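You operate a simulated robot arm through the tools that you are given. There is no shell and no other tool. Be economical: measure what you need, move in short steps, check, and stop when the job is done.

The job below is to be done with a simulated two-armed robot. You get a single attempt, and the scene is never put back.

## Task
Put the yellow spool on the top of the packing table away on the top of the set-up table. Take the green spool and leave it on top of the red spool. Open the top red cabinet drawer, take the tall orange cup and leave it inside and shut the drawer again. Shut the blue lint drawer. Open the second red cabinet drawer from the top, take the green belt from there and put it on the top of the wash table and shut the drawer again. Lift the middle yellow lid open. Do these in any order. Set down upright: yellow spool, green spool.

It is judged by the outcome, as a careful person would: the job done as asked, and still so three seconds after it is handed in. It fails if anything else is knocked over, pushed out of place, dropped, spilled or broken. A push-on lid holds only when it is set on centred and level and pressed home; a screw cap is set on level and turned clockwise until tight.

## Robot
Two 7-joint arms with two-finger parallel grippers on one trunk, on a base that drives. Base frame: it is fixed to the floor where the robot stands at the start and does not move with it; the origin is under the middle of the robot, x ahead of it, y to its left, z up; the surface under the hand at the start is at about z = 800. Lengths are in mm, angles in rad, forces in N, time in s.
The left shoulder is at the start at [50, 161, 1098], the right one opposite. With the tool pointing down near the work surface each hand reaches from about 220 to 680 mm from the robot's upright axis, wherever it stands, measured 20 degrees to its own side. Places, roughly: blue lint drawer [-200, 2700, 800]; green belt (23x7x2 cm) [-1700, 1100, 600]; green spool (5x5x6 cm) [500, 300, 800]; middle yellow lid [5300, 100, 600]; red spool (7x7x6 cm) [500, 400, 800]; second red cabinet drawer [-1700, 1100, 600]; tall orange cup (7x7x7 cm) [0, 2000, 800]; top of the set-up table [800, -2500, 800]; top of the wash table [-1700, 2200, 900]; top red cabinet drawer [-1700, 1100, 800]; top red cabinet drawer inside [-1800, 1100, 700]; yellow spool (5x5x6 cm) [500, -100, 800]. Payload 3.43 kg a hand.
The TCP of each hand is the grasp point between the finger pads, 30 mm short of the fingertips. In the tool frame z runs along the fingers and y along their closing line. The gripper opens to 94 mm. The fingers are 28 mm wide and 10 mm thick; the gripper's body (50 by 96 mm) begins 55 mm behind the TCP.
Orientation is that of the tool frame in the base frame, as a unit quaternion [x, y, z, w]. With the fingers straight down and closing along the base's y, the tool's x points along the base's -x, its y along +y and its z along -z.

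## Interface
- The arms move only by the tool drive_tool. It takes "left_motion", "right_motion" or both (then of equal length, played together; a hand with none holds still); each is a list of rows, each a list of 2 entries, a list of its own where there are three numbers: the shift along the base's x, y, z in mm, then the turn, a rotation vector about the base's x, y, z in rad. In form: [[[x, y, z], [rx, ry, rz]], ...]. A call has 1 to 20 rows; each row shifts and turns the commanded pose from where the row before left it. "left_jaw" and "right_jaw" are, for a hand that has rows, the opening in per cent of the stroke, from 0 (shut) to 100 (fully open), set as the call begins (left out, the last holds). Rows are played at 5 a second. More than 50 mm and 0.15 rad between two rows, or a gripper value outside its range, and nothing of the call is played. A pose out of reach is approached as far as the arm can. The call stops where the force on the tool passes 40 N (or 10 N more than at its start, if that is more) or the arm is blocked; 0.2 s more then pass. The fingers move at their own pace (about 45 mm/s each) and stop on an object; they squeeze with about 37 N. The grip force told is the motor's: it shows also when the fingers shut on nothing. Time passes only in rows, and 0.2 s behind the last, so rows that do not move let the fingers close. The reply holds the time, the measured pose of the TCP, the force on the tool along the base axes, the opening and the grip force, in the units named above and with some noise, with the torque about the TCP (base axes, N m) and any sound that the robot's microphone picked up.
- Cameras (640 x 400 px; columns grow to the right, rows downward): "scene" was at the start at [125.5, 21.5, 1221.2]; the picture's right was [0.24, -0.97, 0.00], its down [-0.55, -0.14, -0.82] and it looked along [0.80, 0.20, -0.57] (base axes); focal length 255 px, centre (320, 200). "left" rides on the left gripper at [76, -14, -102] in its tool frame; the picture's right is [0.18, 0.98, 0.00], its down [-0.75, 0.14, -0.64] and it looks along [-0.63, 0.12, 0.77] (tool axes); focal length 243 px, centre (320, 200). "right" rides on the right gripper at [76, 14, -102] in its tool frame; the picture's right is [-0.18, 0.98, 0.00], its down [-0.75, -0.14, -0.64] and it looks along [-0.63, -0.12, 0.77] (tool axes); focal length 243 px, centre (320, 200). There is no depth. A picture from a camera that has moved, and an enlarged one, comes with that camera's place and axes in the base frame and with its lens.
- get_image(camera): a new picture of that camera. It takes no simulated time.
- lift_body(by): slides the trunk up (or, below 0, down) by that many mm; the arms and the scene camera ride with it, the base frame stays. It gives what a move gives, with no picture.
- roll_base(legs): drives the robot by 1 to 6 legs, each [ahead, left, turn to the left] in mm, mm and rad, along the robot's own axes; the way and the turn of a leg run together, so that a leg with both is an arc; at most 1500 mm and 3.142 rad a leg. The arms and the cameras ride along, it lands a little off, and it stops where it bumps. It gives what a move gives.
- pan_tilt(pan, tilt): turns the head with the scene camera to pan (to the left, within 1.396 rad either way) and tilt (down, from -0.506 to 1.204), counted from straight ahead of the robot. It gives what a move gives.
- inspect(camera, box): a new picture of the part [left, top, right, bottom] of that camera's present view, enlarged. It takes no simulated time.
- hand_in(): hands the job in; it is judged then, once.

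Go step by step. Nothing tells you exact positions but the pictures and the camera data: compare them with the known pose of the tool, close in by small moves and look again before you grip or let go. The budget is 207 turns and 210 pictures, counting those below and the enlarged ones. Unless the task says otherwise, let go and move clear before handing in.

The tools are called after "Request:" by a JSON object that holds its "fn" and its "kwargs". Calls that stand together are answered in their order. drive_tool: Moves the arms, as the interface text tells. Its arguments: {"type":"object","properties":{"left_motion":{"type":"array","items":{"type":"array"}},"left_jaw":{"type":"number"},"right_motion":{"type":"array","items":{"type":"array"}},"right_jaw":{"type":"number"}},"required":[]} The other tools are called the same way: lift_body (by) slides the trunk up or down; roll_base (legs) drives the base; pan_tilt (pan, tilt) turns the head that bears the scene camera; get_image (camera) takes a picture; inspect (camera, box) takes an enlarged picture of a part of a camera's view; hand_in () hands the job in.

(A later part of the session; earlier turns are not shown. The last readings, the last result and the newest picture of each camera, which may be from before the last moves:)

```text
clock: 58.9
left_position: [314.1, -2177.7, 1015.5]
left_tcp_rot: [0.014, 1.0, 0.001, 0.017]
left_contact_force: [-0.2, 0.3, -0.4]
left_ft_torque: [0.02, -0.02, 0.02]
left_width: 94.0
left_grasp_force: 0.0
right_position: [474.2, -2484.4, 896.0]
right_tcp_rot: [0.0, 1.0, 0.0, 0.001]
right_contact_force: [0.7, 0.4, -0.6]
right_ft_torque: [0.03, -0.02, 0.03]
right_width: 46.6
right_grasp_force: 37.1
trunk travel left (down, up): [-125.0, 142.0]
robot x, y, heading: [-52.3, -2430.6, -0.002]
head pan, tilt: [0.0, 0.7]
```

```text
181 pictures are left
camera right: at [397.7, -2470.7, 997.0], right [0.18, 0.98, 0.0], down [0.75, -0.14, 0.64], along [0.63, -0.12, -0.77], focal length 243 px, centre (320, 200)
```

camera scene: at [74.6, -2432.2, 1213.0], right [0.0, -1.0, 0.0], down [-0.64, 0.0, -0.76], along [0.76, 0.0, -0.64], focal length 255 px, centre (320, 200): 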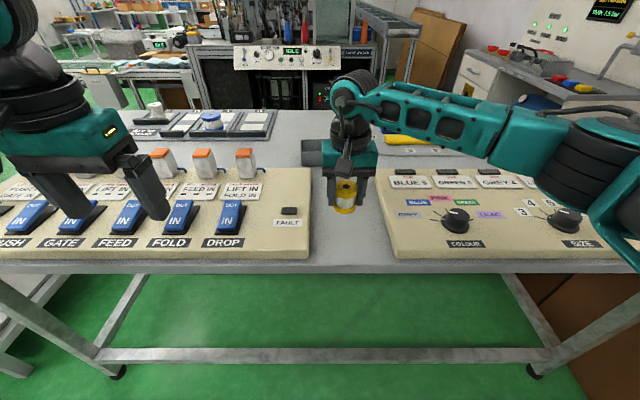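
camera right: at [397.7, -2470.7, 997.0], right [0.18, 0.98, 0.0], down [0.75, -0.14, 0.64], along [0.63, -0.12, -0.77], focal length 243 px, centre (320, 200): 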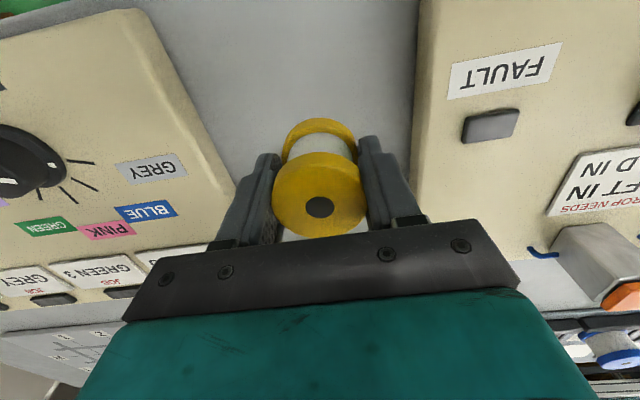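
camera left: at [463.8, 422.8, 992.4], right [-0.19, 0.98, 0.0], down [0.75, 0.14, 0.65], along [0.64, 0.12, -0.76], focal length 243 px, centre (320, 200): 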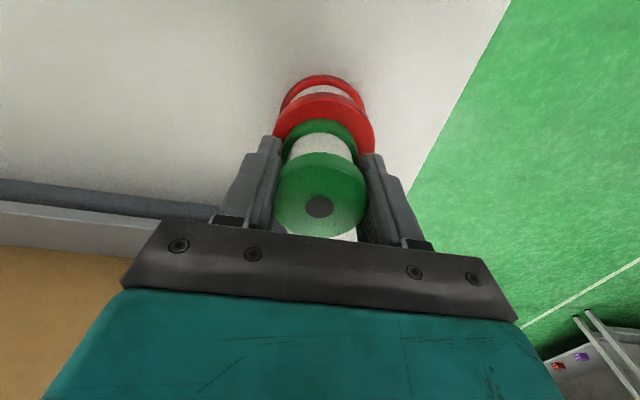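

It's centred in the strip. I'll lower until contact.

Request:
{"fn": "drive_tool", "kwargs": {"right_motion": [[[0, 0, -20], [0, 0, 0]], [[0, 0, -20], [0, 0, 0]], [[0, 0, -8], [0, 0, 0]], [[0, 0, 0], [0, 0, 0]]]}}

Request:
{"fn": "drive_tool", "kwargs": {"right_motion": [[[0, 0, -3], [0, 0, 0]], [[0, 0, -2], [0, 0, 0]], [[0, 0, 0], [0, 0, 0]]]}}

Request:
{"fn": "drive_tool", "kwargs": {"right_motion": [[[0, 0, -2.5], [0, 0, 0]], [[0, 0, 0], [0, 0, 0]]]}}

Request:
{"fn": "get_image", "kwargs": {"camera": "right"}}

```text
clock: 59.9
left_position: [312.9, -2178.3, 1014.9]
left_tcp_rot: [0.016, 1.0, 0.001, 0.017]
left_contact_force: [0.9, -0.4, -0.1]
left_ft_torque: [0.01, -0.02, 0.01]
left_width: 94.0
left_grasp_force: 0.0
right_position: [474.2, -2483.3, 848.2]
right_tcp_rot: [-0.001, 1.0, 0.001, 0.001]
right_contact_force: [0.2, 0.1, -1.1]
right_ft_torque: [-0.02, -0.03, -0.04]
right_width: 46.7
right_grasp_force: 36.7
trunk travel left (down, up): [-125.0, 142.0]
robot x, y, heading: [-50.2, -2432.3, -0.0]
head pan, tilt: [0.0, 0.7]
```

```text
clock: 60.7
left_position: [314.2, -2179.2, 1015.2]
left_tcp_rot: [0.015, 1.0, 0.001, 0.017]
left_contact_force: [0.5, -0.8, -0.6]
left_ft_torque: [-0.01, 0.01, 0.02]
left_width: 94.0
left_grasp_force: 0.0
right_position: [473.6, -2484.2, 842.3]
right_tcp_rot: [-0.001, 1.0, 0.0, 0.0]
right_contact_force: [0.1, -0.2, -1.5]
right_ft_torque: [0.01, -0.03, -0.01]
right_width: 46.8
right_grasp_force: 37.2
trunk travel left (down, up): [-125.0, 142.0]
robot x, y, heading: [-52.3, -2434.1, 0.002]
head pan, tilt: [0.0, 0.7]
```

```text
clock: 61.3
left_position: [313.1, -2178.4, 1013.9]
left_tcp_rot: [0.015, 1.0, 0.0, 0.016]
left_contact_force: [-0.5, -0.2, -0.1]
left_ft_torque: [0.04, 0.01, 0.01]
left_width: 94.3
left_grasp_force: 0.1
right_position: [472.2, -2482.2, 840.1]
right_tcp_rot: [0.0, 1.0, 0.0, 0.0]
right_contact_force: [0.3, 0.1, -0.4]
right_ft_torque: [-0.01, 0.02, -0.01]
right_width: 46.7
right_grasp_force: 37.0
trunk travel left (down, up): [-125.0, 142.0]
robot x, y, heading: [-49.4, -2432.9, 0.001]
head pan, tilt: [0.0, 0.7]
```

```text
180 pictures are left
camera right: at [396.2, -2469.5, 942.3], right [0.18, 0.98, 0.0], down [0.75, -0.14, 0.64], along [0.63, -0.12, -0.77], focal length 243 px, centre (320, 200)
```

right: 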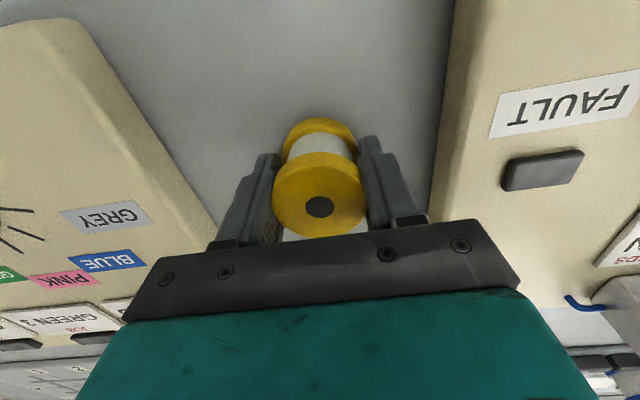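

No contact yet, so I'll keep lowering.

Request:
{"fn": "drive_tool", "kwargs": {"right_motion": [[[0, 0, -2], [0, 0, 0]], [[0, 0, 0], [0, 0, 0]]]}}

Request:
{"fn": "drive_tool", "kwargs": {"right_motion": [[[0, 0, -2], [0, 0, 0]], [[0, 0, 0], [0, 0, 0]]]}}

Request:
{"fn": "drive_tool", "kwargs": {"right_motion": [[[0, 0, -2], [0, 0, 0]], [[0, 0, 0], [0, 0, 0]]]}}

```text
clock: 61.9
left_position: [314.0, -2178.7, 1014.4]
left_tcp_rot: [0.015, 1.0, 0.0, 0.017]
left_contact_force: [-0.4, -0.3, -0.1]
left_ft_torque: [-0.02, 0.02, -0.01]
left_width: 93.9
left_grasp_force: 0.1
right_position: [474.3, -2482.2, 838.4]
right_tcp_rot: [0.0, 1.0, 0.0, -0.001]
right_contact_force: [0.7, -0.8, -0.9]
right_ft_torque: [0.0, 0.02, 0.0]
right_width: 46.7
right_grasp_force: 36.8
trunk travel left (down, up): [-125.0, 142.0]
robot x, y, heading: [-53.9, -2428.1, -0.005]
head pan, tilt: [0.0, 0.7]
```

```text
clock: 62.5
left_position: [313.8, -2178.6, 1014.8]
left_tcp_rot: [0.015, 1.0, 0.001, 0.017]
left_contact_force: [0.9, 0.4, -0.8]
left_ft_torque: [0.01, 0.0, -0.02]
left_width: 94.1
left_grasp_force: 0.1
right_position: [474.1, -2483.1, 836.7]
right_tcp_rot: [0.0, 1.0, 0.0, 0.0]
right_contact_force: [0.3, -0.7, -0.5]
right_ft_torque: [0.03, -0.01, 0.04]
right_width: 46.7
right_grasp_force: 37.2
trunk travel left (down, up): [-125.0, 142.0]
robot x, y, heading: [-52.1, -2432.3, -0.002]
head pan, tilt: [0.0, 0.7]
```

```text
clock: 63.1
left_position: [314.3, -2179.8, 1014.2]
left_tcp_rot: [0.015, 1.0, 0.0, 0.017]
left_contact_force: [0.0, 0.1, 0.1]
left_ft_torque: [-0.03, -0.01, 0.02]
left_width: 94.0
left_grasp_force: 0.1
right_position: [472.9, -2482.7, 836.6]
right_tcp_rot: [0.001, 1.0, 0.0, 0.001]
right_contact_force: [-1.7, -2.4, 10.7]
right_ft_torque: [-0.19, 0.23, 0.02]
right_width: 46.8
right_grasp_force: 37.4
trunk travel left (down, up): [-125.0, 142.0]
robot x, y, heading: [-48.5, -2431.4, -0.003]
head pan, tilt: [0.0, 0.7]
```

It has touched down. I'll release to about 75 % and lift off.

Request:
{"fn": "drive_tool", "kwargs": {"right_motion": [[[0, 0, -1], [0, 0, 0]], [[0, 0, 0], [0, 0, 0]]]}}

Request:
{"fn": "drive_tool", "kwargs": {"right_motion": [[[0, 0, 0], [0, 0, 0]], [[0, 0, 0], [0, 0, 0]], [[0, 0, 0], [0, 0, 0]], [[0, 0, 0], [0, 0, 0]], [[0, 0, 40], [0, 0, 0]], [[0, 0, 40], [0, 0, 0]], [[0, 0, 45], [0, 0, 0]], [[0, 0, 45], [0, 0, 0]]], "right_jaw": 78}}

Request:
{"fn": "get_image", "kwargs": {"camera": "right"}}

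```text
clock: 63.7
left_position: [313.1, -2178.3, 1015.9]
left_tcp_rot: [0.015, 1.0, 0.0, 0.017]
left_contact_force: [0.4, -0.4, 0.3]
left_ft_torque: [0.0, -0.01, 0.02]
left_width: 94.1
left_grasp_force: 0.2
right_position: [473.7, -2485.1, 837.6]
right_tcp_rot: [0.0, 1.0, 0.001, 0.003]
right_contact_force: [-0.7, -2.6, 20.6]
right_ft_torque: [-0.19, 0.23, 0.06]
right_width: 46.6
right_grasp_force: 37.0
trunk travel left (down, up): [-125.0, 142.0]
robot x, y, heading: [-47.5, -2430.7, -0.005]
head pan, tilt: [0.0, 0.7]
```

```text
clock: 65.5
left_position: [313.7, -2177.1, 1013.9]
left_tcp_rot: [0.014, 1.0, 0.001, 0.016]
left_contact_force: [0.0, -0.6, -0.3]
left_ft_torque: [0.0, 0.02, -0.01]
left_width: 94.1
left_grasp_force: 0.0
right_position: [470.7, -2483.5, 1004.6]
right_tcp_rot: [0.0, 1.0, 0.001, 0.0]
right_contact_force: [0.2, 0.0, -1.0]
right_ft_torque: [-0.02, 0.02, -0.03]
right_width: 73.2
right_grasp_force: 0.1
trunk travel left (down, up): [-125.0, 142.0]
robot x, y, heading: [-52.0, -2432.1, -0.005]
head pan, tilt: [0.0, 0.7]
```

```text
179 pictures are left
camera right: at [394.9, -2470.6, 1105.3], right [0.18, 0.98, 0.0], down [0.75, -0.14, 0.64], along [0.63, -0.12, -0.77], focal length 243 px, centre (320, 200)
```

right: 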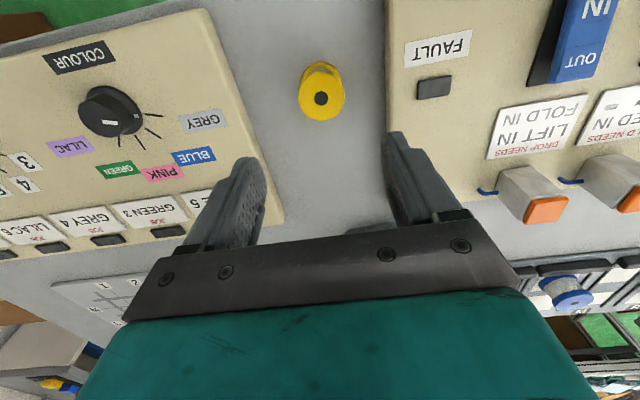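

The yellow spool stands upright on the set-up table. I'll pull the right hand back, back off, and head for the cup and drawers.

Request:
{"fn": "drive_tool", "kwargs": {"right_motion": [[[-40, -20, 5], [0, 0, 0]], [[-40, -20, 5], [0, 0, 0]], [[-40, -20, 0], [0, 0, 0]], [[-40, -20, 0], [0, 0, 0]]]}}

Request:
{"fn": "roll_base", "kwargs": {"legs": [[-400, 0, 0]]}}

Request:
{"fn": "pan_tilt", "kwargs": {"pan": 0, "tilt": 0.3}}

Request:
{"fn": "get_image", "kwargs": {"camera": "scene"}}

Request:
{"fn": "pan_tilt", "kwargs": {"pan": 1.39, "tilt": 0.2}}

Request:
{"fn": "get_image", "kwargs": {"camera": "scene"}}

```text
clock: 66.5
left_position: [313.1, -2178.4, 1013.5]
left_tcp_rot: [0.015, 1.0, 0.0, 0.017]
left_contact_force: [-0.9, -0.3, -0.2]
left_ft_torque: [0.0, -0.01, 0.02]
left_width: 94.3
left_grasp_force: 0.0
right_position: [311.9, -2562.2, 1011.8]
right_tcp_rot: [0.001, 1.0, 0.0, 0.0]
right_contact_force: [-0.1, 0.1, -0.9]
right_ft_torque: [0.02, 0.01, -0.01]
right_width: 73.3
right_grasp_force: 0.0
trunk travel left (down, up): [-125.0, 142.0]
robot x, y, heading: [-44.8, -2431.6, 0.002]
head pan, tilt: [0.0, 0.7]
```

```text
clock: 69.0
left_position: [-89.5, -2177.0, 1014.1]
left_tcp_rot: [0.014, 1.0, 0.0, 0.017]
left_contact_force: [0.2, -0.3, 0.7]
left_ft_torque: [0.01, 0.01, 0.0]
left_width: 93.9
left_grasp_force: 0.0
right_position: [-88.6, -2560.9, 1011.9]
right_tcp_rot: [0.0, 1.0, 0.001, 0.0]
right_contact_force: [0.8, -0.3, -0.7]
right_ft_torque: [-0.01, 0.0, 0.01]
right_width: 73.3
right_grasp_force: 0.1
trunk travel left (down, up): [-125.0, 142.0]
robot x, y, heading: [-458.4, -2428.4, 0.002]
head pan, tilt: [0.0, 0.7]
```

```text
clock: 69.9
left_position: [-88.8, -2177.7, 1014.7]
left_tcp_rot: [0.013, 1.0, 0.001, 0.017]
left_contact_force: [0.0, 0.2, -0.1]
left_ft_torque: [0.0, 0.02, 0.0]
left_width: 94.3
left_grasp_force: 0.0
right_position: [-87.9, -2560.1, 1012.1]
right_tcp_rot: [-0.001, 1.0, 0.0, 0.0]
right_contact_force: [0.5, 0.3, 0.6]
right_ft_torque: [0.0, 0.04, -0.02]
right_width: 73.4
right_grasp_force: 0.2
trunk travel left (down, up): [-125.0, 142.0]
robot x, y, heading: [-456.2, -2431.6, -0.007]
head pan, tilt: [0.0, 0.3]
```

```text
178 pictures are left
camera scene: at [-319.2, -2431.8, 1249.0], right [0.0, -1.0, 0.0], down [-0.3, 0.0, -0.96], along [0.96, 0.0, -0.3], focal length 255 px, centre (320, 200)
```

scene: 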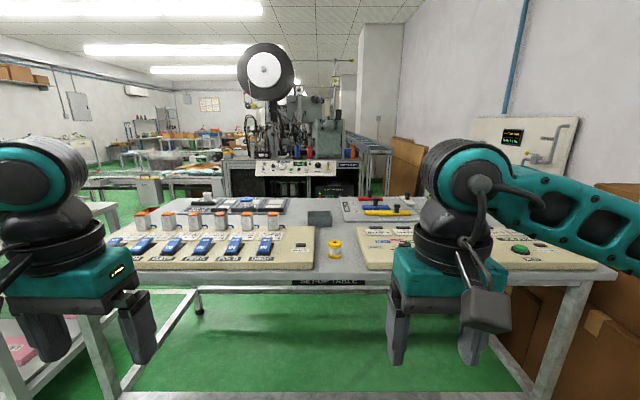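

```text
clock: 71.4
left_position: [-88.3, -2177.1, 1014.6]
left_tcp_rot: [0.014, 1.0, -0.001, 0.017]
left_contact_force: [-0.1, 0.6, -0.4]
left_ft_torque: [-0.01, 0.02, 0.04]
left_width: 94.3
left_grasp_force: 0.1
right_position: [-89.4, -2561.5, 1013.5]
right_tcp_rot: [0.0, 1.0, 0.0, 0.0]
right_contact_force: [-0.6, 0.8, -0.5]
right_ft_torque: [0.0, 0.04, 0.01]
right_width: 73.1
right_grasp_force: 0.1
trunk travel left (down, up): [-125.0, 142.0]
robot x, y, heading: [-454.1, -2430.1, -0.001]
head pan, tilt: [1.389, 0.201]
```

```text
177 pictures are left
camera scene: at [-395.8, -2340.2, 1258.4], right [0.98, -0.18, 0.0], down [-0.04, -0.2, -0.98], along [0.18, 0.96, -0.2], focal length 255 px, centre (320, 200)
```

scene: 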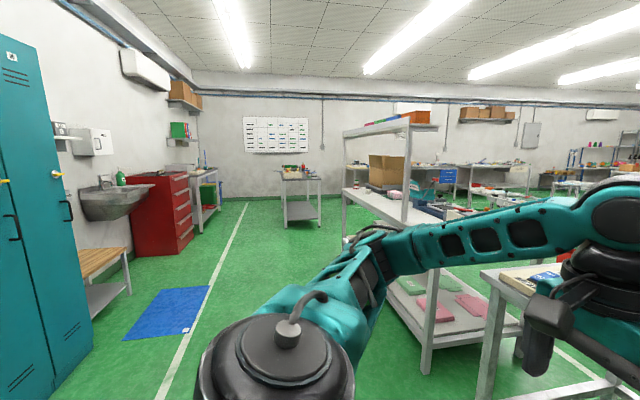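

I can see the red cabinet along the left wall, the wash table past it, and the small middle table that probably holds the cup. I'll strafe left along the aisle.

Request:
{"fn": "roll_base", "kwargs": {"legs": [[0, 1400, 0], [0, 1400, 0]]}}

Request:
{"fn": "get_image", "kwargs": {"camera": "scene"}}

```text
clock: 95.8
left_position: [-45.4, 594.9, 1014.7]
left_tcp_rot: [0.026, 1.0, 0.001, 0.017]
left_contact_force: [-0.8, -1.2, 0.4]
left_ft_torque: [0.02, 0.0, -0.02]
left_width: 94.1
left_grasp_force: 0.1
right_position: [-56.6, 211.2, 1013.6]
right_tcp_rot: [0.012, 1.0, 0.0, 0.0]
right_contact_force: [0.8, 0.4, -0.3]
right_ft_torque: [0.0, -0.02, 0.03]
right_width: 73.3
right_grasp_force: 0.1
trunk travel left (down, up): [-125.0, 142.0]
robot x, y, heading: [-411.6, 347.6, -0.024]
head pan, tilt: [1.389, 0.201]
```

```text
176 pictures are left
camera scene: at [-356.9, 439.6, 1258.4], right [0.98, -0.2, 0.0], down [-0.04, -0.2, -0.98], along [0.2, 0.96, -0.2], focal length 255 px, centre (320, 200)
```

scene: 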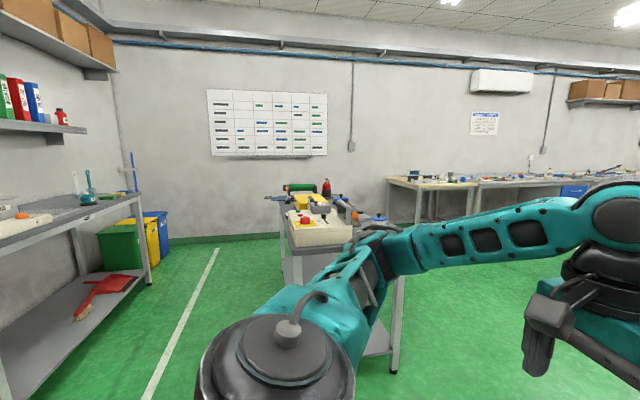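

Request:
{"fn": "inspect", "kwargs": {"camera": "scene", "box": [250, 160, 410, 260]}}

```text
4.00 times, centred on (330, 210) of scene
camera zoom: at [-356.9, 439.6, 1258.4], right [0.98, -0.2, 0.0], down [-0.04, -0.2, -0.98], along [0.2, 0.96, -0.2], focal length 1021 px, centre (280, 160)
```

zoom: 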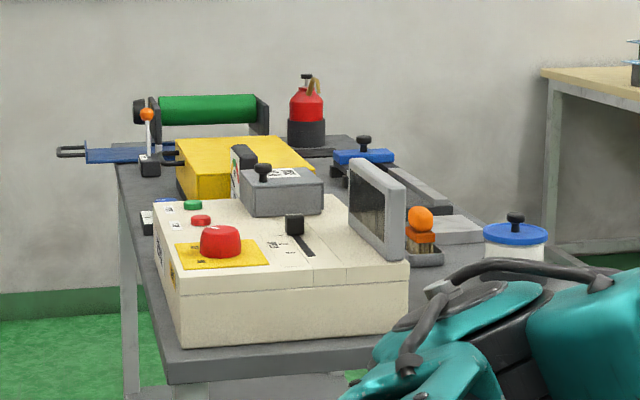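

The sealing bench has its left edge at x of about -250 and runs from y 1560 to 3090. The blue lint drawer sticks out toward -x at its far end. I'll drive to the -x side of the bench and face it.

Request:
{"fn": "roll_base", "kwargs": {"legs": [[-330, 0, 0.024], [0, 1450, 0]]}}

Request:
{"fn": "pan_tilt", "kwargs": {"pan": 0.2, "tilt": 0.4}}

Request:
{"fn": "get_image", "kwargs": {"camera": "scene"}}

```text
clock: 110.4
left_position: [-379.5, 2057.4, 1014.8]
left_tcp_rot: [0.012, 1.0, 0.0, 0.016]
left_contact_force: [0.5, -0.5, 0.0]
left_ft_torque: [-0.01, 0.02, -0.01]
left_width: 94.1
left_grasp_force: 0.1
right_position: [-379.1, 1673.3, 1012.7]
right_tcp_rot: [-0.002, 1.0, 0.0, 0.0]
right_contact_force: [-0.2, 1.1, 0.0]
right_ft_torque: [0.0, -0.03, -0.06]
right_width: 73.5
right_grasp_force: 0.0
trunk travel left (down, up): [-125.0, 142.0]
robot x, y, heading: [-745.7, 1800.4, 0.004]
head pan, tilt: [1.389, 0.201]
```

```text
clock: 111.8
left_position: [-380.5, 2056.0, 1015.0]
left_tcp_rot: [0.011, 1.0, 0.001, 0.016]
left_contact_force: [0.0, 0.1, 0.6]
left_ft_torque: [-0.01, 0.02, 0.01]
left_width: 93.9
left_grasp_force: 0.1
right_position: [-379.2, 1673.8, 1011.7]
right_tcp_rot: [-0.003, 1.0, 0.0, 0.0]
right_contact_force: [0.5, 0.5, -0.9]
right_ft_torque: [-0.01, 0.04, -0.03]
right_width: 73.6
right_grasp_force: 0.0
trunk travel left (down, up): [-125.0, 142.0]
robot x, y, heading: [-742.1, 1801.7, 0.002]
head pan, tilt: [0.201, 0.4]
```

```text
174 pictures are left
camera scene: at [-612.2, 1820.5, 1239.8], right [0.2, -0.98, 0.0], down [-0.38, -0.08, -0.92], along [0.9, 0.19, -0.39], focal length 255 px, centre (320, 200)
```

scene: 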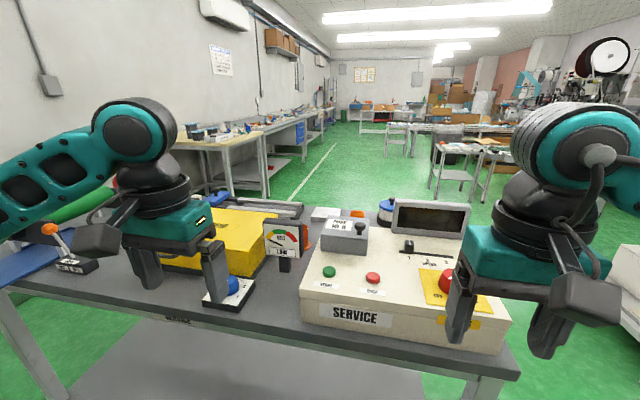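

Request:
{"fn": "inspect", "kwargs": {"camera": "scene", "box": [180, 170, 420, 320]}}

Request:
{"fn": "get_image", "kwargs": {"camera": "left"}}

```text
2.67 times, centred on (300, 245) of scene
camera zoom: at [-612.2, 1820.5, 1239.8], right [0.2, -0.98, 0.0], down [-0.38, -0.08, -0.92], along [0.9, 0.19, -0.39], focal length 681 px, centre (373, 80)
```

zoom: 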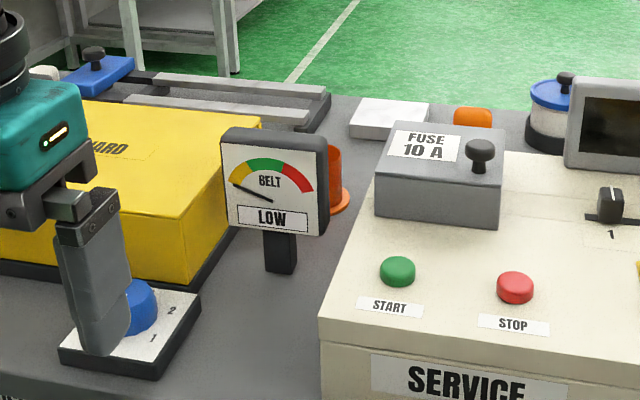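

```text
172 pictures are left
camera left: at [-460.5, 2043.5, 1115.6], right [-0.16, 0.99, -0.01], down [0.74, 0.12, 0.67], along [0.66, 0.1, -0.75], focal length 243 px, centre (320, 200)
```

left: 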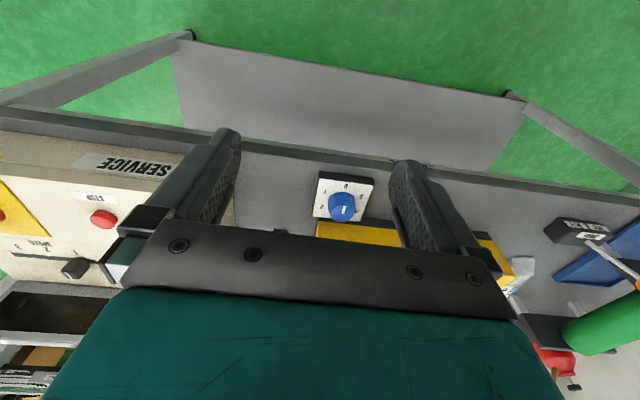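

The orange cup stands behind the belt gauge near (60, 2000). I'll shut the blue lint drawer first, so I'll strafe left to face it.

Request:
{"fn": "roll_base", "kwargs": {"legs": [[0, 600, 0]]}}

Request:
{"fn": "pan_tilt", "kwargs": {"pan": 0.3, "tilt": 0.6}}

Request:
{"fn": "get_image", "kwargs": {"camera": "scene"}}

Request:
{"fn": "get_image", "kwargs": {"camera": "left"}}

```text
clock: 117.6
left_position: [-381.0, 2662.2, 1015.1]
left_tcp_rot: [0.014, 1.0, 0.001, 0.016]
left_contact_force: [-0.1, -0.6, -0.2]
left_ft_torque: [-0.02, 0.01, 0.02]
left_width: 94.0
left_grasp_force: 0.1
right_position: [-381.3, 2277.8, 1011.9]
right_tcp_rot: [-0.001, 1.0, 0.001, 0.0]
right_contact_force: [-0.2, 0.5, 0.3]
right_ft_torque: [0.0, -0.02, -0.02]
right_width: 73.5
right_grasp_force: 0.0
trunk travel left (down, up): [-125.0, 142.0]
robot x, y, heading: [-742.6, 2405.2, 0.001]
head pan, tilt: [0.201, 0.4]
```

```text
clock: 118.3
left_position: [-380.7, 2659.8, 1014.3]
left_tcp_rot: [0.014, 1.0, 0.001, 0.016]
left_contact_force: [0.0, -0.7, 0.3]
left_ft_torque: [-0.02, 0.01, 0.0]
left_width: 94.0
left_grasp_force: 0.0
right_position: [-381.3, 2278.4, 1012.2]
right_tcp_rot: [0.0, 1.0, -0.001, 0.0]
right_contact_force: [-0.3, 0.9, 0.4]
right_ft_torque: [0.0, 0.03, 0.04]
right_width: 73.4
right_grasp_force: 0.0
trunk travel left (down, up): [-125.0, 142.0]
robot x, y, heading: [-748.4, 2408.8, 0.004]
head pan, tilt: [0.3, 0.6]
```

```text
171 pictures are left
camera scene: at [-620.0, 2433.0, 1221.7], right [0.3, -0.96, 0.0], down [-0.54, -0.17, -0.83], along [0.79, 0.24, -0.56], focal length 255 px, centre (320, 200)
```

scene: 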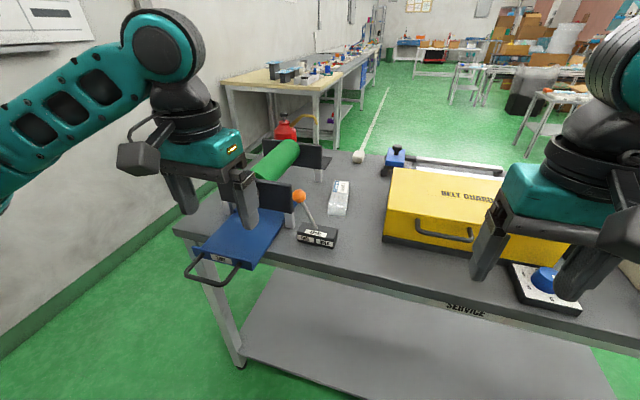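

```text
170 pictures are left
camera left: at [-460.8, 2647.6, 1115.6], right [-0.16, 0.99, -0.01], down [0.74, 0.12, 0.67], along [0.66, 0.1, -0.75], focal length 243 px, centre (320, 200)
```

left: 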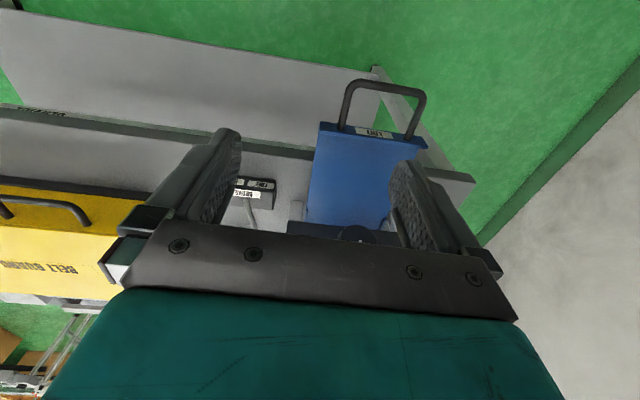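

The drawer front is at about (-325, 2742, 812), with its handle loop reaching out to x of about -381. I'll close the left fingers, lower them in front of the handle, and check.

Request:
{"fn": "drive_tool", "kwargs": {"left_motion": [[[-30, 40, 0], [0, 0, 0]], [[-30, 40, 0], [0, 0, 0]], [[0, 0, -48], [0, 0, 0]], [[0, 0, -48], [0, 0, 0]], [[0, 0, -48], [0, 0, 0]], [[0, 0, -40], [0, 0, 0]], [[0, 0, 0], [0, 0, 0]]], "left_jaw": 0}}

Request:
{"fn": "get_image", "kwargs": {"camera": "scene"}}

Request:
{"fn": "get_image", "kwargs": {"camera": "left"}}

```text
clock: 119.9
left_position: [-440.2, 2740.6, 830.1]
left_tcp_rot: [0.014, 1.0, 0.001, 0.016]
left_contact_force: [-0.2, 0.5, -0.2]
left_ft_torque: [-0.01, -0.01, 0.07]
left_width: 0.1
left_grasp_force: 33.0
right_position: [-380.9, 2277.1, 1013.5]
right_tcp_rot: [0.0, 1.0, 0.0, 0.0]
right_contact_force: [-0.3, -0.2, 0.3]
right_ft_torque: [0.01, -0.02, 0.01]
right_width: 73.2
right_grasp_force: 0.0
trunk travel left (down, up): [-125.0, 142.0]
robot x, y, heading: [-745.0, 2408.0, 0.003]
head pan, tilt: [0.3, 0.6]
```

```text
169 pictures are left
camera scene: at [-620.0, 2433.0, 1221.6], right [0.3, -0.96, 0.0], down [-0.54, -0.17, -0.83], along [0.79, 0.24, -0.56], focal length 255 px, centre (320, 200)
```

scene: 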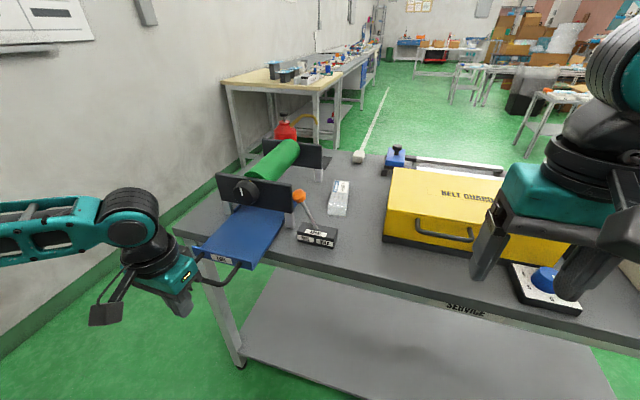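

```text
168 pictures are left
camera left: at [-520.2, 2727.1, 931.1], right [-0.16, 0.99, -0.01], down [0.74, 0.12, 0.67], along [0.66, 0.1, -0.75], focal length 243 px, centre (320, 200)
```

left: 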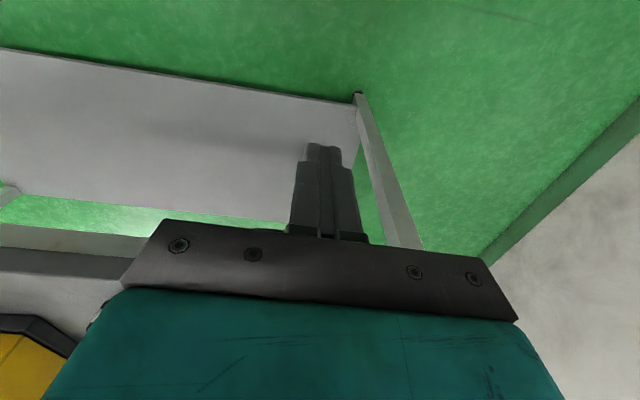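

I'll lower slightly and push toward +x, watching the force.

Request:
{"fn": "drive_tool", "kwargs": {"left_motion": [[[0, 0, -14], [0, 0, 0]], [[15, 0, 0], [0, 0, 0]], [[15, 0, 0], [0, 0, 0]], [[15, 0, 0], [0, 0, 0]], [[15, 0, 0], [0, 0, 0]], [[15, 0, 0], [0, 0, 0]], [[0, 0, 0], [0, 0, 0]]]}}

Request:
{"fn": "get_image", "kwargs": {"camera": "scene"}}

```text
clock: 121.5
left_position: [-365.9, 2742.0, 817.9]
left_tcp_rot: [0.014, 1.0, 0.0, 0.016]
left_contact_force: [-0.6, 0.2, -0.1]
left_ft_torque: [0.01, 0.0, 0.01]
left_width: 0.1
left_grasp_force: 32.9
right_position: [-380.3, 2277.2, 1013.3]
right_tcp_rot: [0.0, 1.0, 0.0, 0.0]
right_contact_force: [-0.4, 0.5, 0.5]
right_ft_torque: [0.0, 0.03, -0.01]
right_width: 73.4
right_grasp_force: 0.2
trunk travel left (down, up): [-125.0, 142.0]
robot x, y, heading: [-742.3, 2408.1, 0.003]
head pan, tilt: [0.3, 0.6]
```

```text
167 pictures are left
camera scene: at [-620.0, 2433.0, 1221.6], right [0.3, -0.96, 0.0], down [-0.54, -0.17, -0.83], along [0.79, 0.24, -0.56], focal length 255 px, centre (320, 200)
```

scene: 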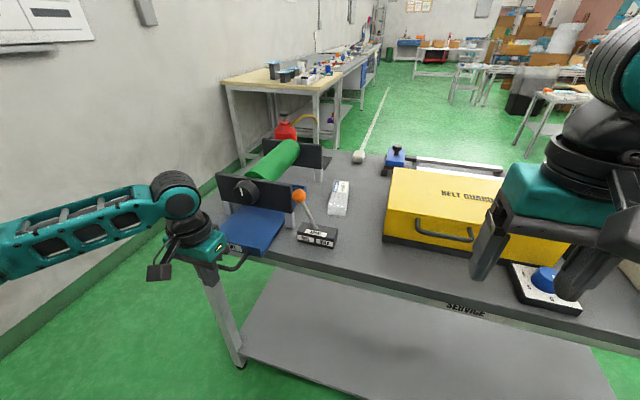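

The drawer is sliding in easily. I'll continue.

Request:
{"fn": "drive_tool", "kwargs": {"left_motion": [[[12, 0, 0], [0, 0, 0]], [[12, 0, 0], [0, 0, 0]], [[12, 0, 0], [0, 0, 0]], [[12, 0, 0], [0, 0, 0]], [[12, 0, 0], [0, 0, 0]], [[12, 0, 0], [0, 0, 0]], [[0, 0, 0], [0, 0, 0]]]}}

Request:
{"fn": "get_image", "kwargs": {"camera": "scene"}}

```text
clock: 122.9
left_position: [-306.7, 2741.1, 815.3]
left_tcp_rot: [0.015, 1.0, 0.002, 0.001]
left_contact_force: [-19.0, -1.5, 8.7]
left_ft_torque: [0.14, -0.23, 0.23]
left_width: 0.0
left_grasp_force: 33.2
right_position: [-383.3, 2278.4, 1013.5]
right_tcp_rot: [-0.002, 1.0, 0.0, 0.001]
right_contact_force: [0.0, 0.2, -0.6]
right_ft_torque: [0.02, -0.01, -0.02]
right_width: 73.4
right_grasp_force: 0.0
trunk travel left (down, up): [-125.0, 142.0]
robot x, y, heading: [-744.6, 2408.5, 0.005]
head pan, tilt: [0.3, 0.6]
stopped in row 6 (left hand): the force on the tool passed its limit at 51 N (the readings are from after the stop); the commanded pose is now the measured one
```

```text
166 pictures are left
camera scene: at [-622.5, 2432.5, 1222.0], right [0.3, -0.95, 0.0], down [-0.54, -0.17, -0.83], along [0.79, 0.25, -0.56], focal length 255 px, centre (320, 200)
```

scene: 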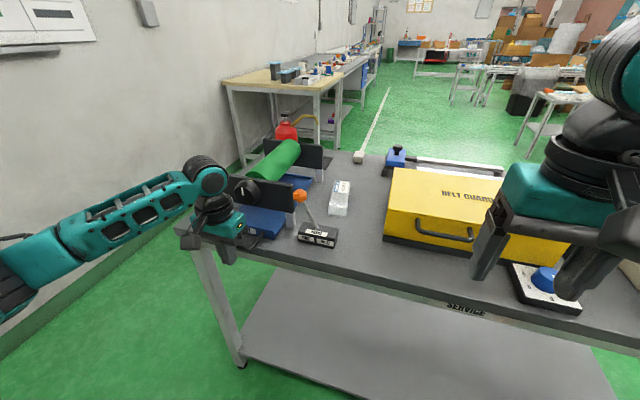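

It stopped at 51 N, either shut or blocked. I'll back off and look.

Request:
{"fn": "drive_tool", "kwargs": {"left_motion": [[[-30, 0, 0], [0, 0, 0]], [[-40, 0, 0], [0, 0, 0]], [[-40, 0, 40], [0, 0, 0]], [[-30, -30, 30], [0, 0, 0]], [[0, 0, 50], [0, 0, 0]], [[0, 0, 50], [0, 0, 0]]]}}

Request:
{"fn": "inspect", "kwargs": {"camera": "scene", "box": [160, 130, 360, 280]}}

Request:
{"fn": "get_image", "kwargs": {"camera": "left"}}

```text
refused: row 3 steps farther than a row can; nothing moved
```

```text
2.67 times, centred on (260, 205) of scene
camera zoom: at [-622.5, 2432.5, 1222.0], right [0.3, -0.95, 0.0], down [-0.54, -0.17, -0.83], along [0.79, 0.25, -0.56], focal length 681 px, centre (480, 187)
```

zoom: 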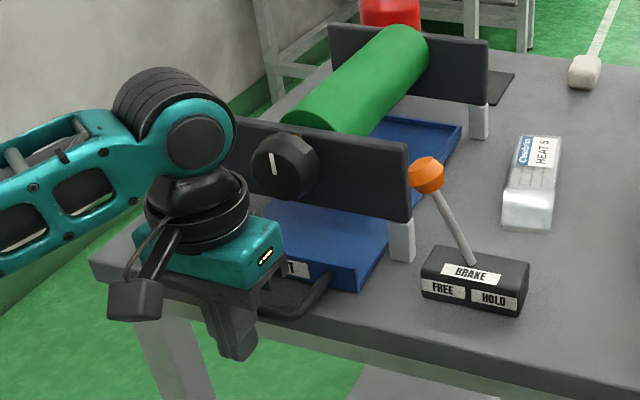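

```text
164 pictures are left
camera left: at [-384.1, 2727.6, 918.7], right [-0.15, 0.99, 0.0], down [0.76, 0.12, 0.65], along [0.64, 0.1, -0.76], focal length 243 px, centre (320, 200)
```

left: 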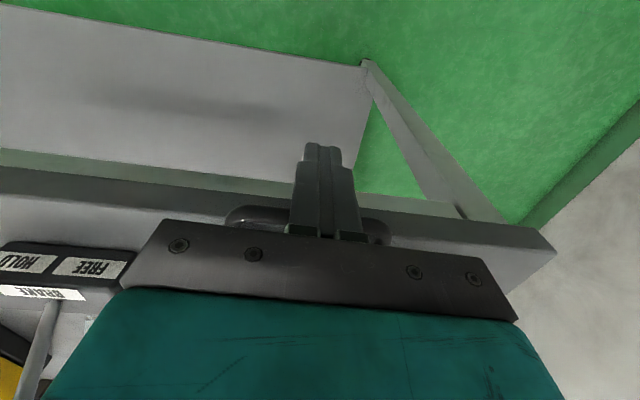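

The drawer isn't fully in: the fingertips caught the table edge. I'll back off, raise the fingertips above the tabletop, and push on.

Request:
{"fn": "drive_tool", "kwargs": {"left_motion": [[[-20, 0, 0], [0, 0, 0]], [[0, 0, 18], [0, 0, 0]], [[10, 0, 0], [0, 0, 0]], [[12, 0, 0], [0, 0, 0]], [[12, 0, 0], [0, 0, 0]], [[12, 0, 0], [0, 0, 0]], [[0, 0, 0], [0, 0, 0]]]}}

Request:
{"fn": "inspect", "kwargs": {"camera": "scene", "box": [160, 130, 360, 280]}}

```text
clock: 124.0
left_position: [-305.9, 2740.9, 830.7]
left_tcp_rot: [0.016, 1.0, 0.002, -0.012]
left_contact_force: [-16.1, -1.1, 4.4]
left_ft_torque: [0.09, 0.09, 0.01]
left_width: 0.2
left_grasp_force: 32.3
right_position: [-382.6, 2278.3, 1013.2]
right_tcp_rot: [-0.002, 1.0, -0.001, 0.001]
right_contact_force: [0.8, -0.4, -0.3]
right_ft_torque: [0.0, -0.01, -0.03]
right_width: 73.5
right_grasp_force: 0.0
trunk travel left (down, up): [-125.0, 142.0]
robot x, y, heading: [-743.6, 2407.5, 0.007]
head pan, tilt: [0.3, 0.6]
stopped in row 5 (left hand): the force on the tool passed its limit at 48 N (the readings are from after the stop); the commanded pose is now the measured one
```

```text
2.67 times, centred on (260, 205) of scene
camera zoom: at [-622.3, 2432.9, 1221.8], right [0.3, -0.95, 0.0], down [-0.54, -0.17, -0.83], along [0.79, 0.25, -0.56], focal length 681 px, centre (480, 187)
```

zoom: 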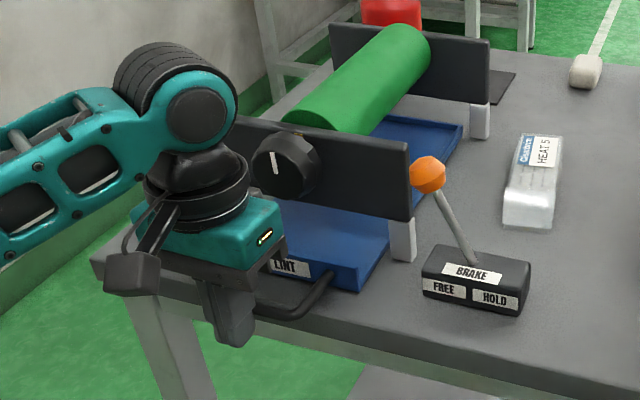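

My estimates put the table edge at about x -255 and z 793, so the fingers were pressing the handle rather than the table. That suggests the drawer is at its stop. I'll back away to verify.

Request:
{"fn": "drive_tool", "kwargs": {"left_motion": [[[-30, 0, 0], [0, 0, 0]], [[-40, 0, 0], [0, 0, 0]], [[-30, 0, 30], [0, 0, 0]], [[0, 0, 48], [0, 0, 0]], [[0, 0, 48], [0, 0, 0]], [[0, 0, 48], [0, 0, 0]]]}}

Request:
{"fn": "inspect", "kwargs": {"camera": "scene", "box": [160, 130, 360, 280]}}

Request:
{"fn": "get_image", "kwargs": {"camera": "left"}}

```text
clock: 125.4
left_position: [-402.0, 2742.4, 1003.1]
left_tcp_rot: [0.016, 1.0, 0.003, -0.01]
left_contact_force: [-0.1, 0.0, -1.0]
left_ft_torque: [-0.05, -0.02, 0.02]
left_width: 0.1
left_grasp_force: 32.9
right_position: [-382.8, 2279.0, 1012.8]
right_tcp_rot: [-0.002, 1.0, 0.0, 0.0]
right_contact_force: [0.9, -0.5, 0.7]
right_ft_torque: [0.02, -0.02, 0.0]
right_width: 73.5
right_grasp_force: 0.1
trunk travel left (down, up): [-125.0, 142.0]
robot x, y, heading: [-745.5, 2404.9, 0.006]
head pan, tilt: [0.3, 0.6]
```

```text
2.67 times, centred on (260, 205) of scene
camera zoom: at [-621.3, 2433.1, 1221.6], right [0.3, -0.95, 0.0], down [-0.54, -0.17, -0.83], along [0.79, 0.25, -0.56], focal length 681 px, centre (480, 187)
```

zoom: 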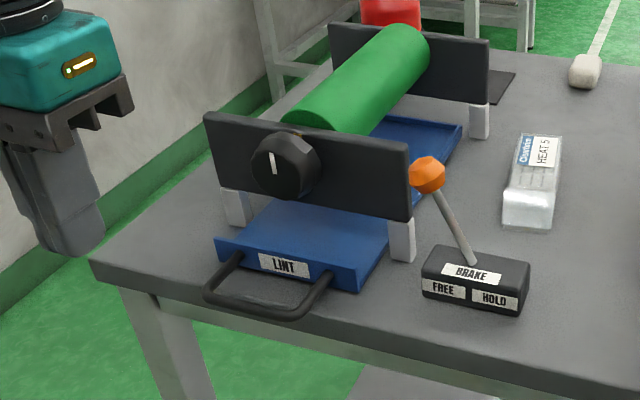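

```text
161 pictures are left
camera left: at [-476.6, 2728.4, 1108.8], right [-0.15, 0.99, 0.01], down [0.77, 0.11, 0.63], along [0.62, 0.1, -0.78], focal length 243 px, centre (320, 200)
```

left: 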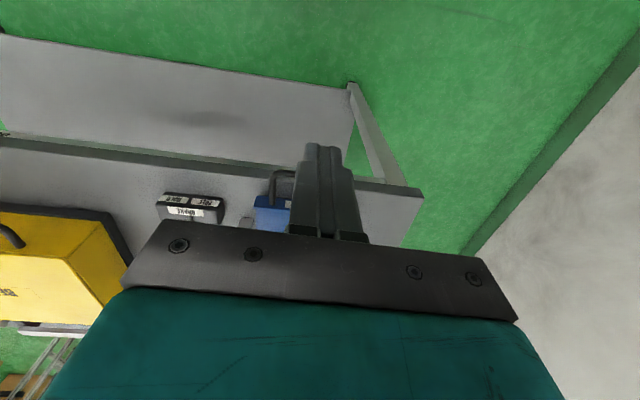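

The drawer moved about 90 mm freely and then stopped hard at the same place twice, and its back edge now looks level with the far legs. To be sure, I'll push once directly on the front face, inside the handle loop.

Request:
{"fn": "drive_tool", "kwargs": {"left_motion": [[[40, 0, 0], [0, 0, 0]], [[40, 0, 0], [0, 0, 0]], [[40, 0, 0], [0, 0, 0]], [[36, 1, 0], [0, 0, 0]], [[0, 0, -45], [0, 0, 0]], [[0, 0, -45], [0, 0, 0]], [[0, 0, 0], [0, 0, 0]]]}}

Request:
{"fn": "inspect", "kwargs": {"camera": "scene", "box": [160, 130, 360, 280]}}

Request:
{"fn": "get_image", "kwargs": {"camera": "left"}}

```text
clock: 127.0
left_position: [-245.9, 2742.0, 914.6]
left_tcp_rot: [0.016, 1.0, 0.001, -0.007]
left_contact_force: [0.2, -0.3, 0.8]
left_ft_torque: [-0.04, -0.02, -0.04]
left_width: 0.0
left_grasp_force: 32.8
right_position: [-381.5, 2279.2, 1012.2]
right_tcp_rot: [-0.002, 1.0, 0.0, 0.0]
right_contact_force: [-0.2, 0.4, -1.2]
right_ft_torque: [-0.02, 0.01, 0.02]
right_width: 73.2
right_grasp_force: 0.0
trunk travel left (down, up): [-125.0, 142.0]
robot x, y, heading: [-745.4, 2405.9, 0.006]
head pan, tilt: [0.3, 0.6]
```

```text
2.67 times, centred on (260, 205) of scene
camera zoom: at [-621.1, 2433.3, 1221.6], right [0.3, -0.95, 0.0], down [-0.54, -0.17, -0.83], along [0.79, 0.25, -0.56], focal length 681 px, centre (480, 187)
```

zoom: 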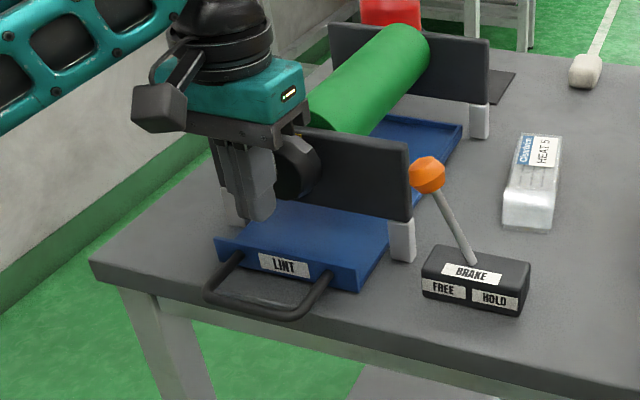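

```text
159 pictures are left
camera left: at [-320.8, 2728.5, 1019.4], right [-0.15, 0.99, 0.01], down [0.77, 0.11, 0.63], along [0.62, 0.1, -0.78], focal length 243 px, centre (320, 200)
```

left: 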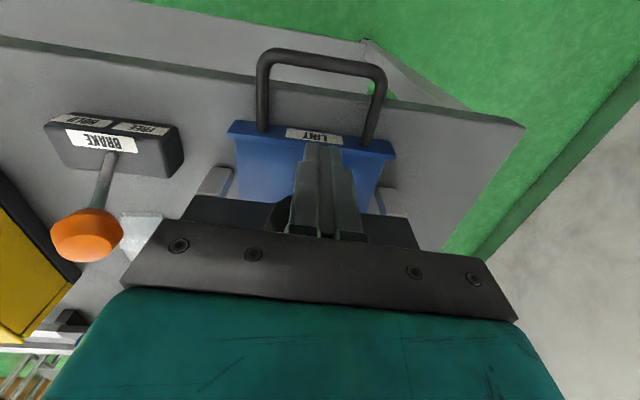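

The handle loop spans x of about -284 to -228. I'll centre the fingers in it, go down and push on the face.

Request:
{"fn": "drive_tool", "kwargs": {"left_motion": [[[-9, -3, 0], [0, 0, 0]], [[0, 0, -38], [0, 0, 0]], [[0, 0, -38], [0, 0, 0]], [[6, 0, 0], [0, 0, 0]], [[8, 0, 0], [0, 0, 0]], [[8, 0, 0], [0, 0, 0]], [[8, 0, 0], [0, 0, 0]], [[8, 0, 0], [0, 0, 0]], [[0, 0, 0], [0, 0, 0]]]}}

Request:
{"fn": "inspect", "kwargs": {"camera": "scene", "box": [160, 130, 360, 280]}}

```text
clock: 127.8
left_position: [-251.4, 2739.6, 871.5]
left_tcp_rot: [0.015, 1.0, 0.0, 0.007]
left_contact_force: [-6.7, -1.8, 11.7]
left_ft_torque: [0.08, -0.97, -0.09]
left_width: 0.3
left_grasp_force: 33.0
right_position: [-382.7, 2278.5, 1013.6]
right_tcp_rot: [-0.003, 1.0, 0.0, 0.0]
right_contact_force: [0.8, -0.3, 0.1]
right_ft_torque: [-0.04, 0.06, 0.0]
right_width: 73.4
right_grasp_force: 0.0
trunk travel left (down, up): [-125.0, 142.0]
robot x, y, heading: [-748.3, 2407.4, -0.001]
head pan, tilt: [0.3, 0.6]
stopped in row 3 (left hand): the force on the tool passed its limit at 49 N (the readings are from after the stop); the commanded pose is now the measured one
```

```text
2.67 times, centred on (260, 205) of scene
camera zoom: at [-622.1, 2433.2, 1221.9], right [0.3, -0.95, 0.0], down [-0.54, -0.17, -0.83], along [0.79, 0.25, -0.56], focal length 681 px, centre (480, 187)
```

zoom: 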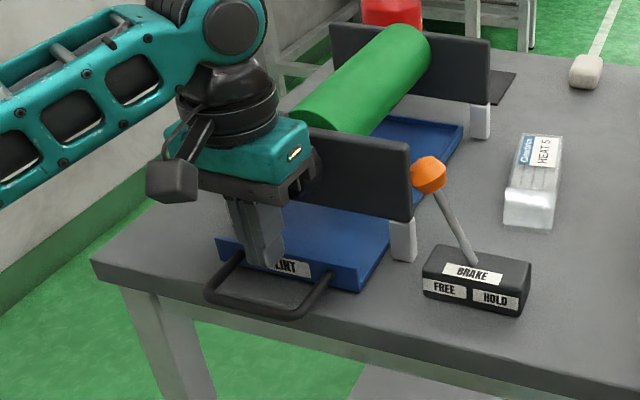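

The gripper body touched the roller's end knob, so I'll go straight up. The earlier torque readings place the push contact at z of about 821, on the handle itself, so the hard stop was the drawer's own.

Request:
{"fn": "drive_tool", "kwargs": {"left_motion": [[[0, 0, 30], [0, 0, 0]], [[0, 0, 40], [0, 0, 0]], [[-40, 0, 25], [0, 0, 0]], [[-45, 0, 20], [0, 0, 0]], [[-45, 0, 20], [0, 0, 0]]]}}

Request:
{"fn": "inspect", "kwargs": {"camera": "scene", "box": [160, 130, 360, 280]}}

```text
clock: 129.0
left_position: [-384.1, 2741.7, 1003.1]
left_tcp_rot: [0.016, 1.0, 0.001, 0.004]
left_contact_force: [-0.6, 0.2, -0.9]
left_ft_torque: [-0.02, -0.01, -0.02]
left_width: 0.0
left_grasp_force: 33.4
right_position: [-382.5, 2278.9, 1011.6]
right_tcp_rot: [-0.003, 1.0, -0.001, -0.001]
right_contact_force: [0.7, 0.5, 0.0]
right_ft_torque: [0.02, 0.0, 0.03]
right_width: 73.3
right_grasp_force: 0.0
trunk travel left (down, up): [-125.0, 142.0]
robot x, y, heading: [-743.8, 2409.2, 0.0]
head pan, tilt: [0.3, 0.6]
```

```text
2.67 times, centred on (260, 205) of scene
camera zoom: at [-621.5, 2433.5, 1221.7], right [0.3, -0.95, 0.0], down [-0.54, -0.17, -0.83], along [0.79, 0.25, -0.56], focal length 681 px, centre (480, 187)
```

zoom: 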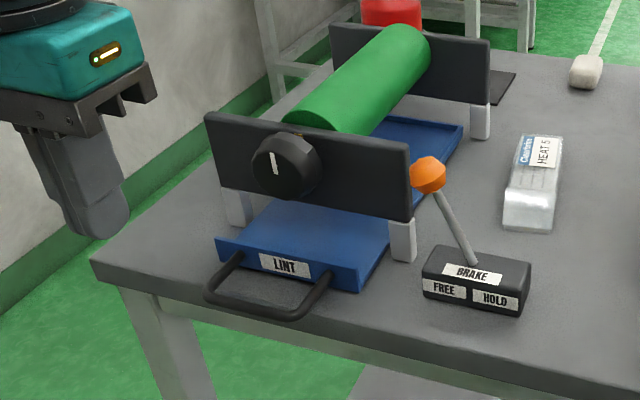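

The knob and drawer look fine; the drawer is shut. Next I'll look at the cup from here.

Request:
{"fn": "pan_tilt", "kwargs": {"pan": -0.5, "tilt": 0.5}}

Request:
{"fn": "get_image", "kwargs": {"camera": "scene"}}

```text
clock: 130.1
left_position: [-382.6, 2741.7, 1001.9]
left_tcp_rot: [0.015, 1.0, 0.0, 0.004]
left_contact_force: [-0.8, 0.0, 0.2]
left_ft_torque: [0.0, 0.01, -0.02]
left_width: 0.0
left_grasp_force: 33.6
right_position: [-382.5, 2280.8, 1013.6]
right_tcp_rot: [-0.002, 1.0, 0.0, -0.001]
right_contact_force: [-0.1, -0.4, -0.8]
right_ft_torque: [0.01, -0.01, 0.01]
right_width: 73.0
right_grasp_force: 0.0
trunk travel left (down, up): [-125.0, 142.0]
robot x, y, heading: [-742.0, 2407.0, 0.003]
head pan, tilt: [-0.499, 0.499]
```

```text
156 pictures are left
camera scene: at [-625.3, 2363.9, 1230.7], right [-0.47, -0.88, 0.0], down [-0.42, 0.23, -0.88], along [0.77, -0.42, -0.48], focal length 255 px, centre (320, 200)
```

scene: 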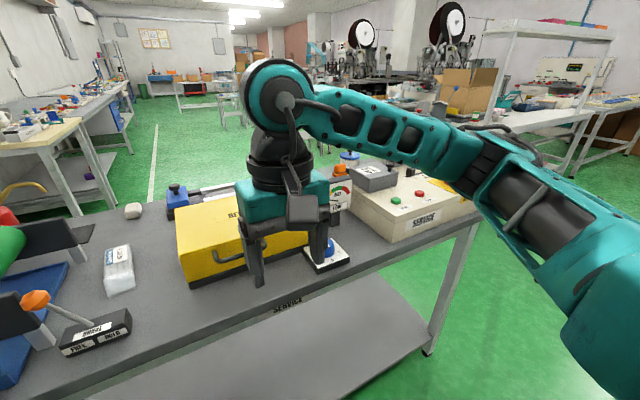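

I'll move right and forward so the cup comes within reach of the right hand, then look again.

Request:
{"fn": "roll_base", "kwargs": {"legs": [[0, -230, 0], [150, 0, 0]]}}

Request:
{"fn": "pan_tilt", "kwargs": {"pan": -0.2, "tilt": 0.6}}

Request:
{"fn": "get_image", "kwargs": {"camera": "scene"}}

Request:
{"fn": "get_image", "kwargs": {"camera": "right"}}

```text
clock: 133.7
left_position: [-233.1, 2516.7, 1002.8]
left_tcp_rot: [0.016, 1.0, 0.0, 0.004]
left_contact_force: [0.1, 0.6, 0.2]
left_ft_torque: [-0.02, -0.03, 0.0]
left_width: 0.1
left_grasp_force: 32.9
right_position: [-230.9, 2052.6, 1011.5]
right_tcp_rot: [-0.002, 1.0, -0.001, -0.001]
right_contact_force: [-0.2, 0.6, 0.0]
right_ft_torque: [0.0, 0.01, 0.02]
right_width: 73.1
right_grasp_force: 0.1
trunk travel left (down, up): [-125.0, 142.0]
robot x, y, heading: [-597.3, 2181.8, 0.002]
head pan, tilt: [-0.499, 0.499]
```

```text
clock: 134.5
left_position: [-233.7, 2515.0, 1002.7]
left_tcp_rot: [0.016, 1.0, 0.001, 0.003]
left_contact_force: [0.5, -0.6, 0.5]
left_ft_torque: [-0.01, 0.0, 0.0]
left_width: 0.0
left_grasp_force: 32.6
right_position: [-231.3, 2053.2, 1013.2]
right_tcp_rot: [-0.003, 1.0, 0.0, -0.001]
right_contact_force: [0.0, 0.4, -0.6]
right_ft_torque: [-0.01, 0.02, -0.02]
right_width: 73.4
right_grasp_force: 0.1
trunk travel left (down, up): [-125.0, 142.0]
robot x, y, heading: [-598.0, 2181.2, 0.002]
head pan, tilt: [-0.201, 0.6]
```

```text
155 pictures are left
camera scene: at [-469.0, 2163.2, 1221.6], right [-0.2, -0.98, 0.0], down [-0.55, 0.11, -0.83], along [0.81, -0.16, -0.56], focal length 255 px, centre (320, 200)
```

scene: 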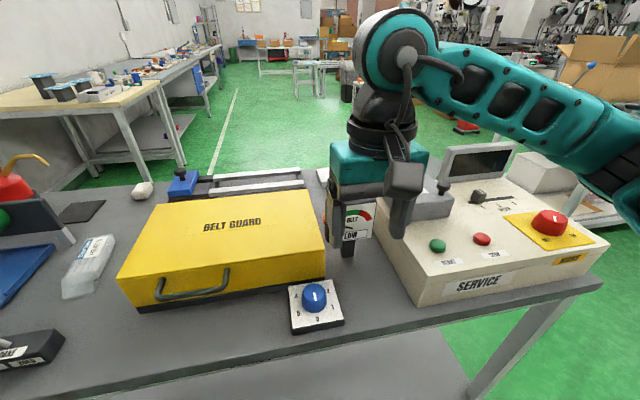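

```text
154 pictures are left
camera right: at [-308.4, 2065.8, 1113.5], right [0.18, 0.98, 0.0], down [0.76, -0.14, 0.64], along [0.63, -0.12, -0.77], focal length 243 px, centre (320, 200)
```

right: 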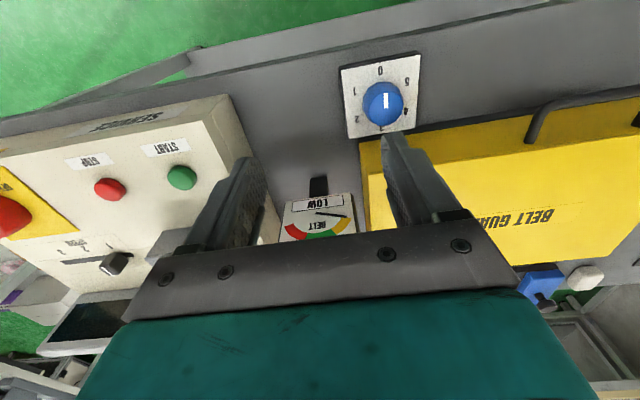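

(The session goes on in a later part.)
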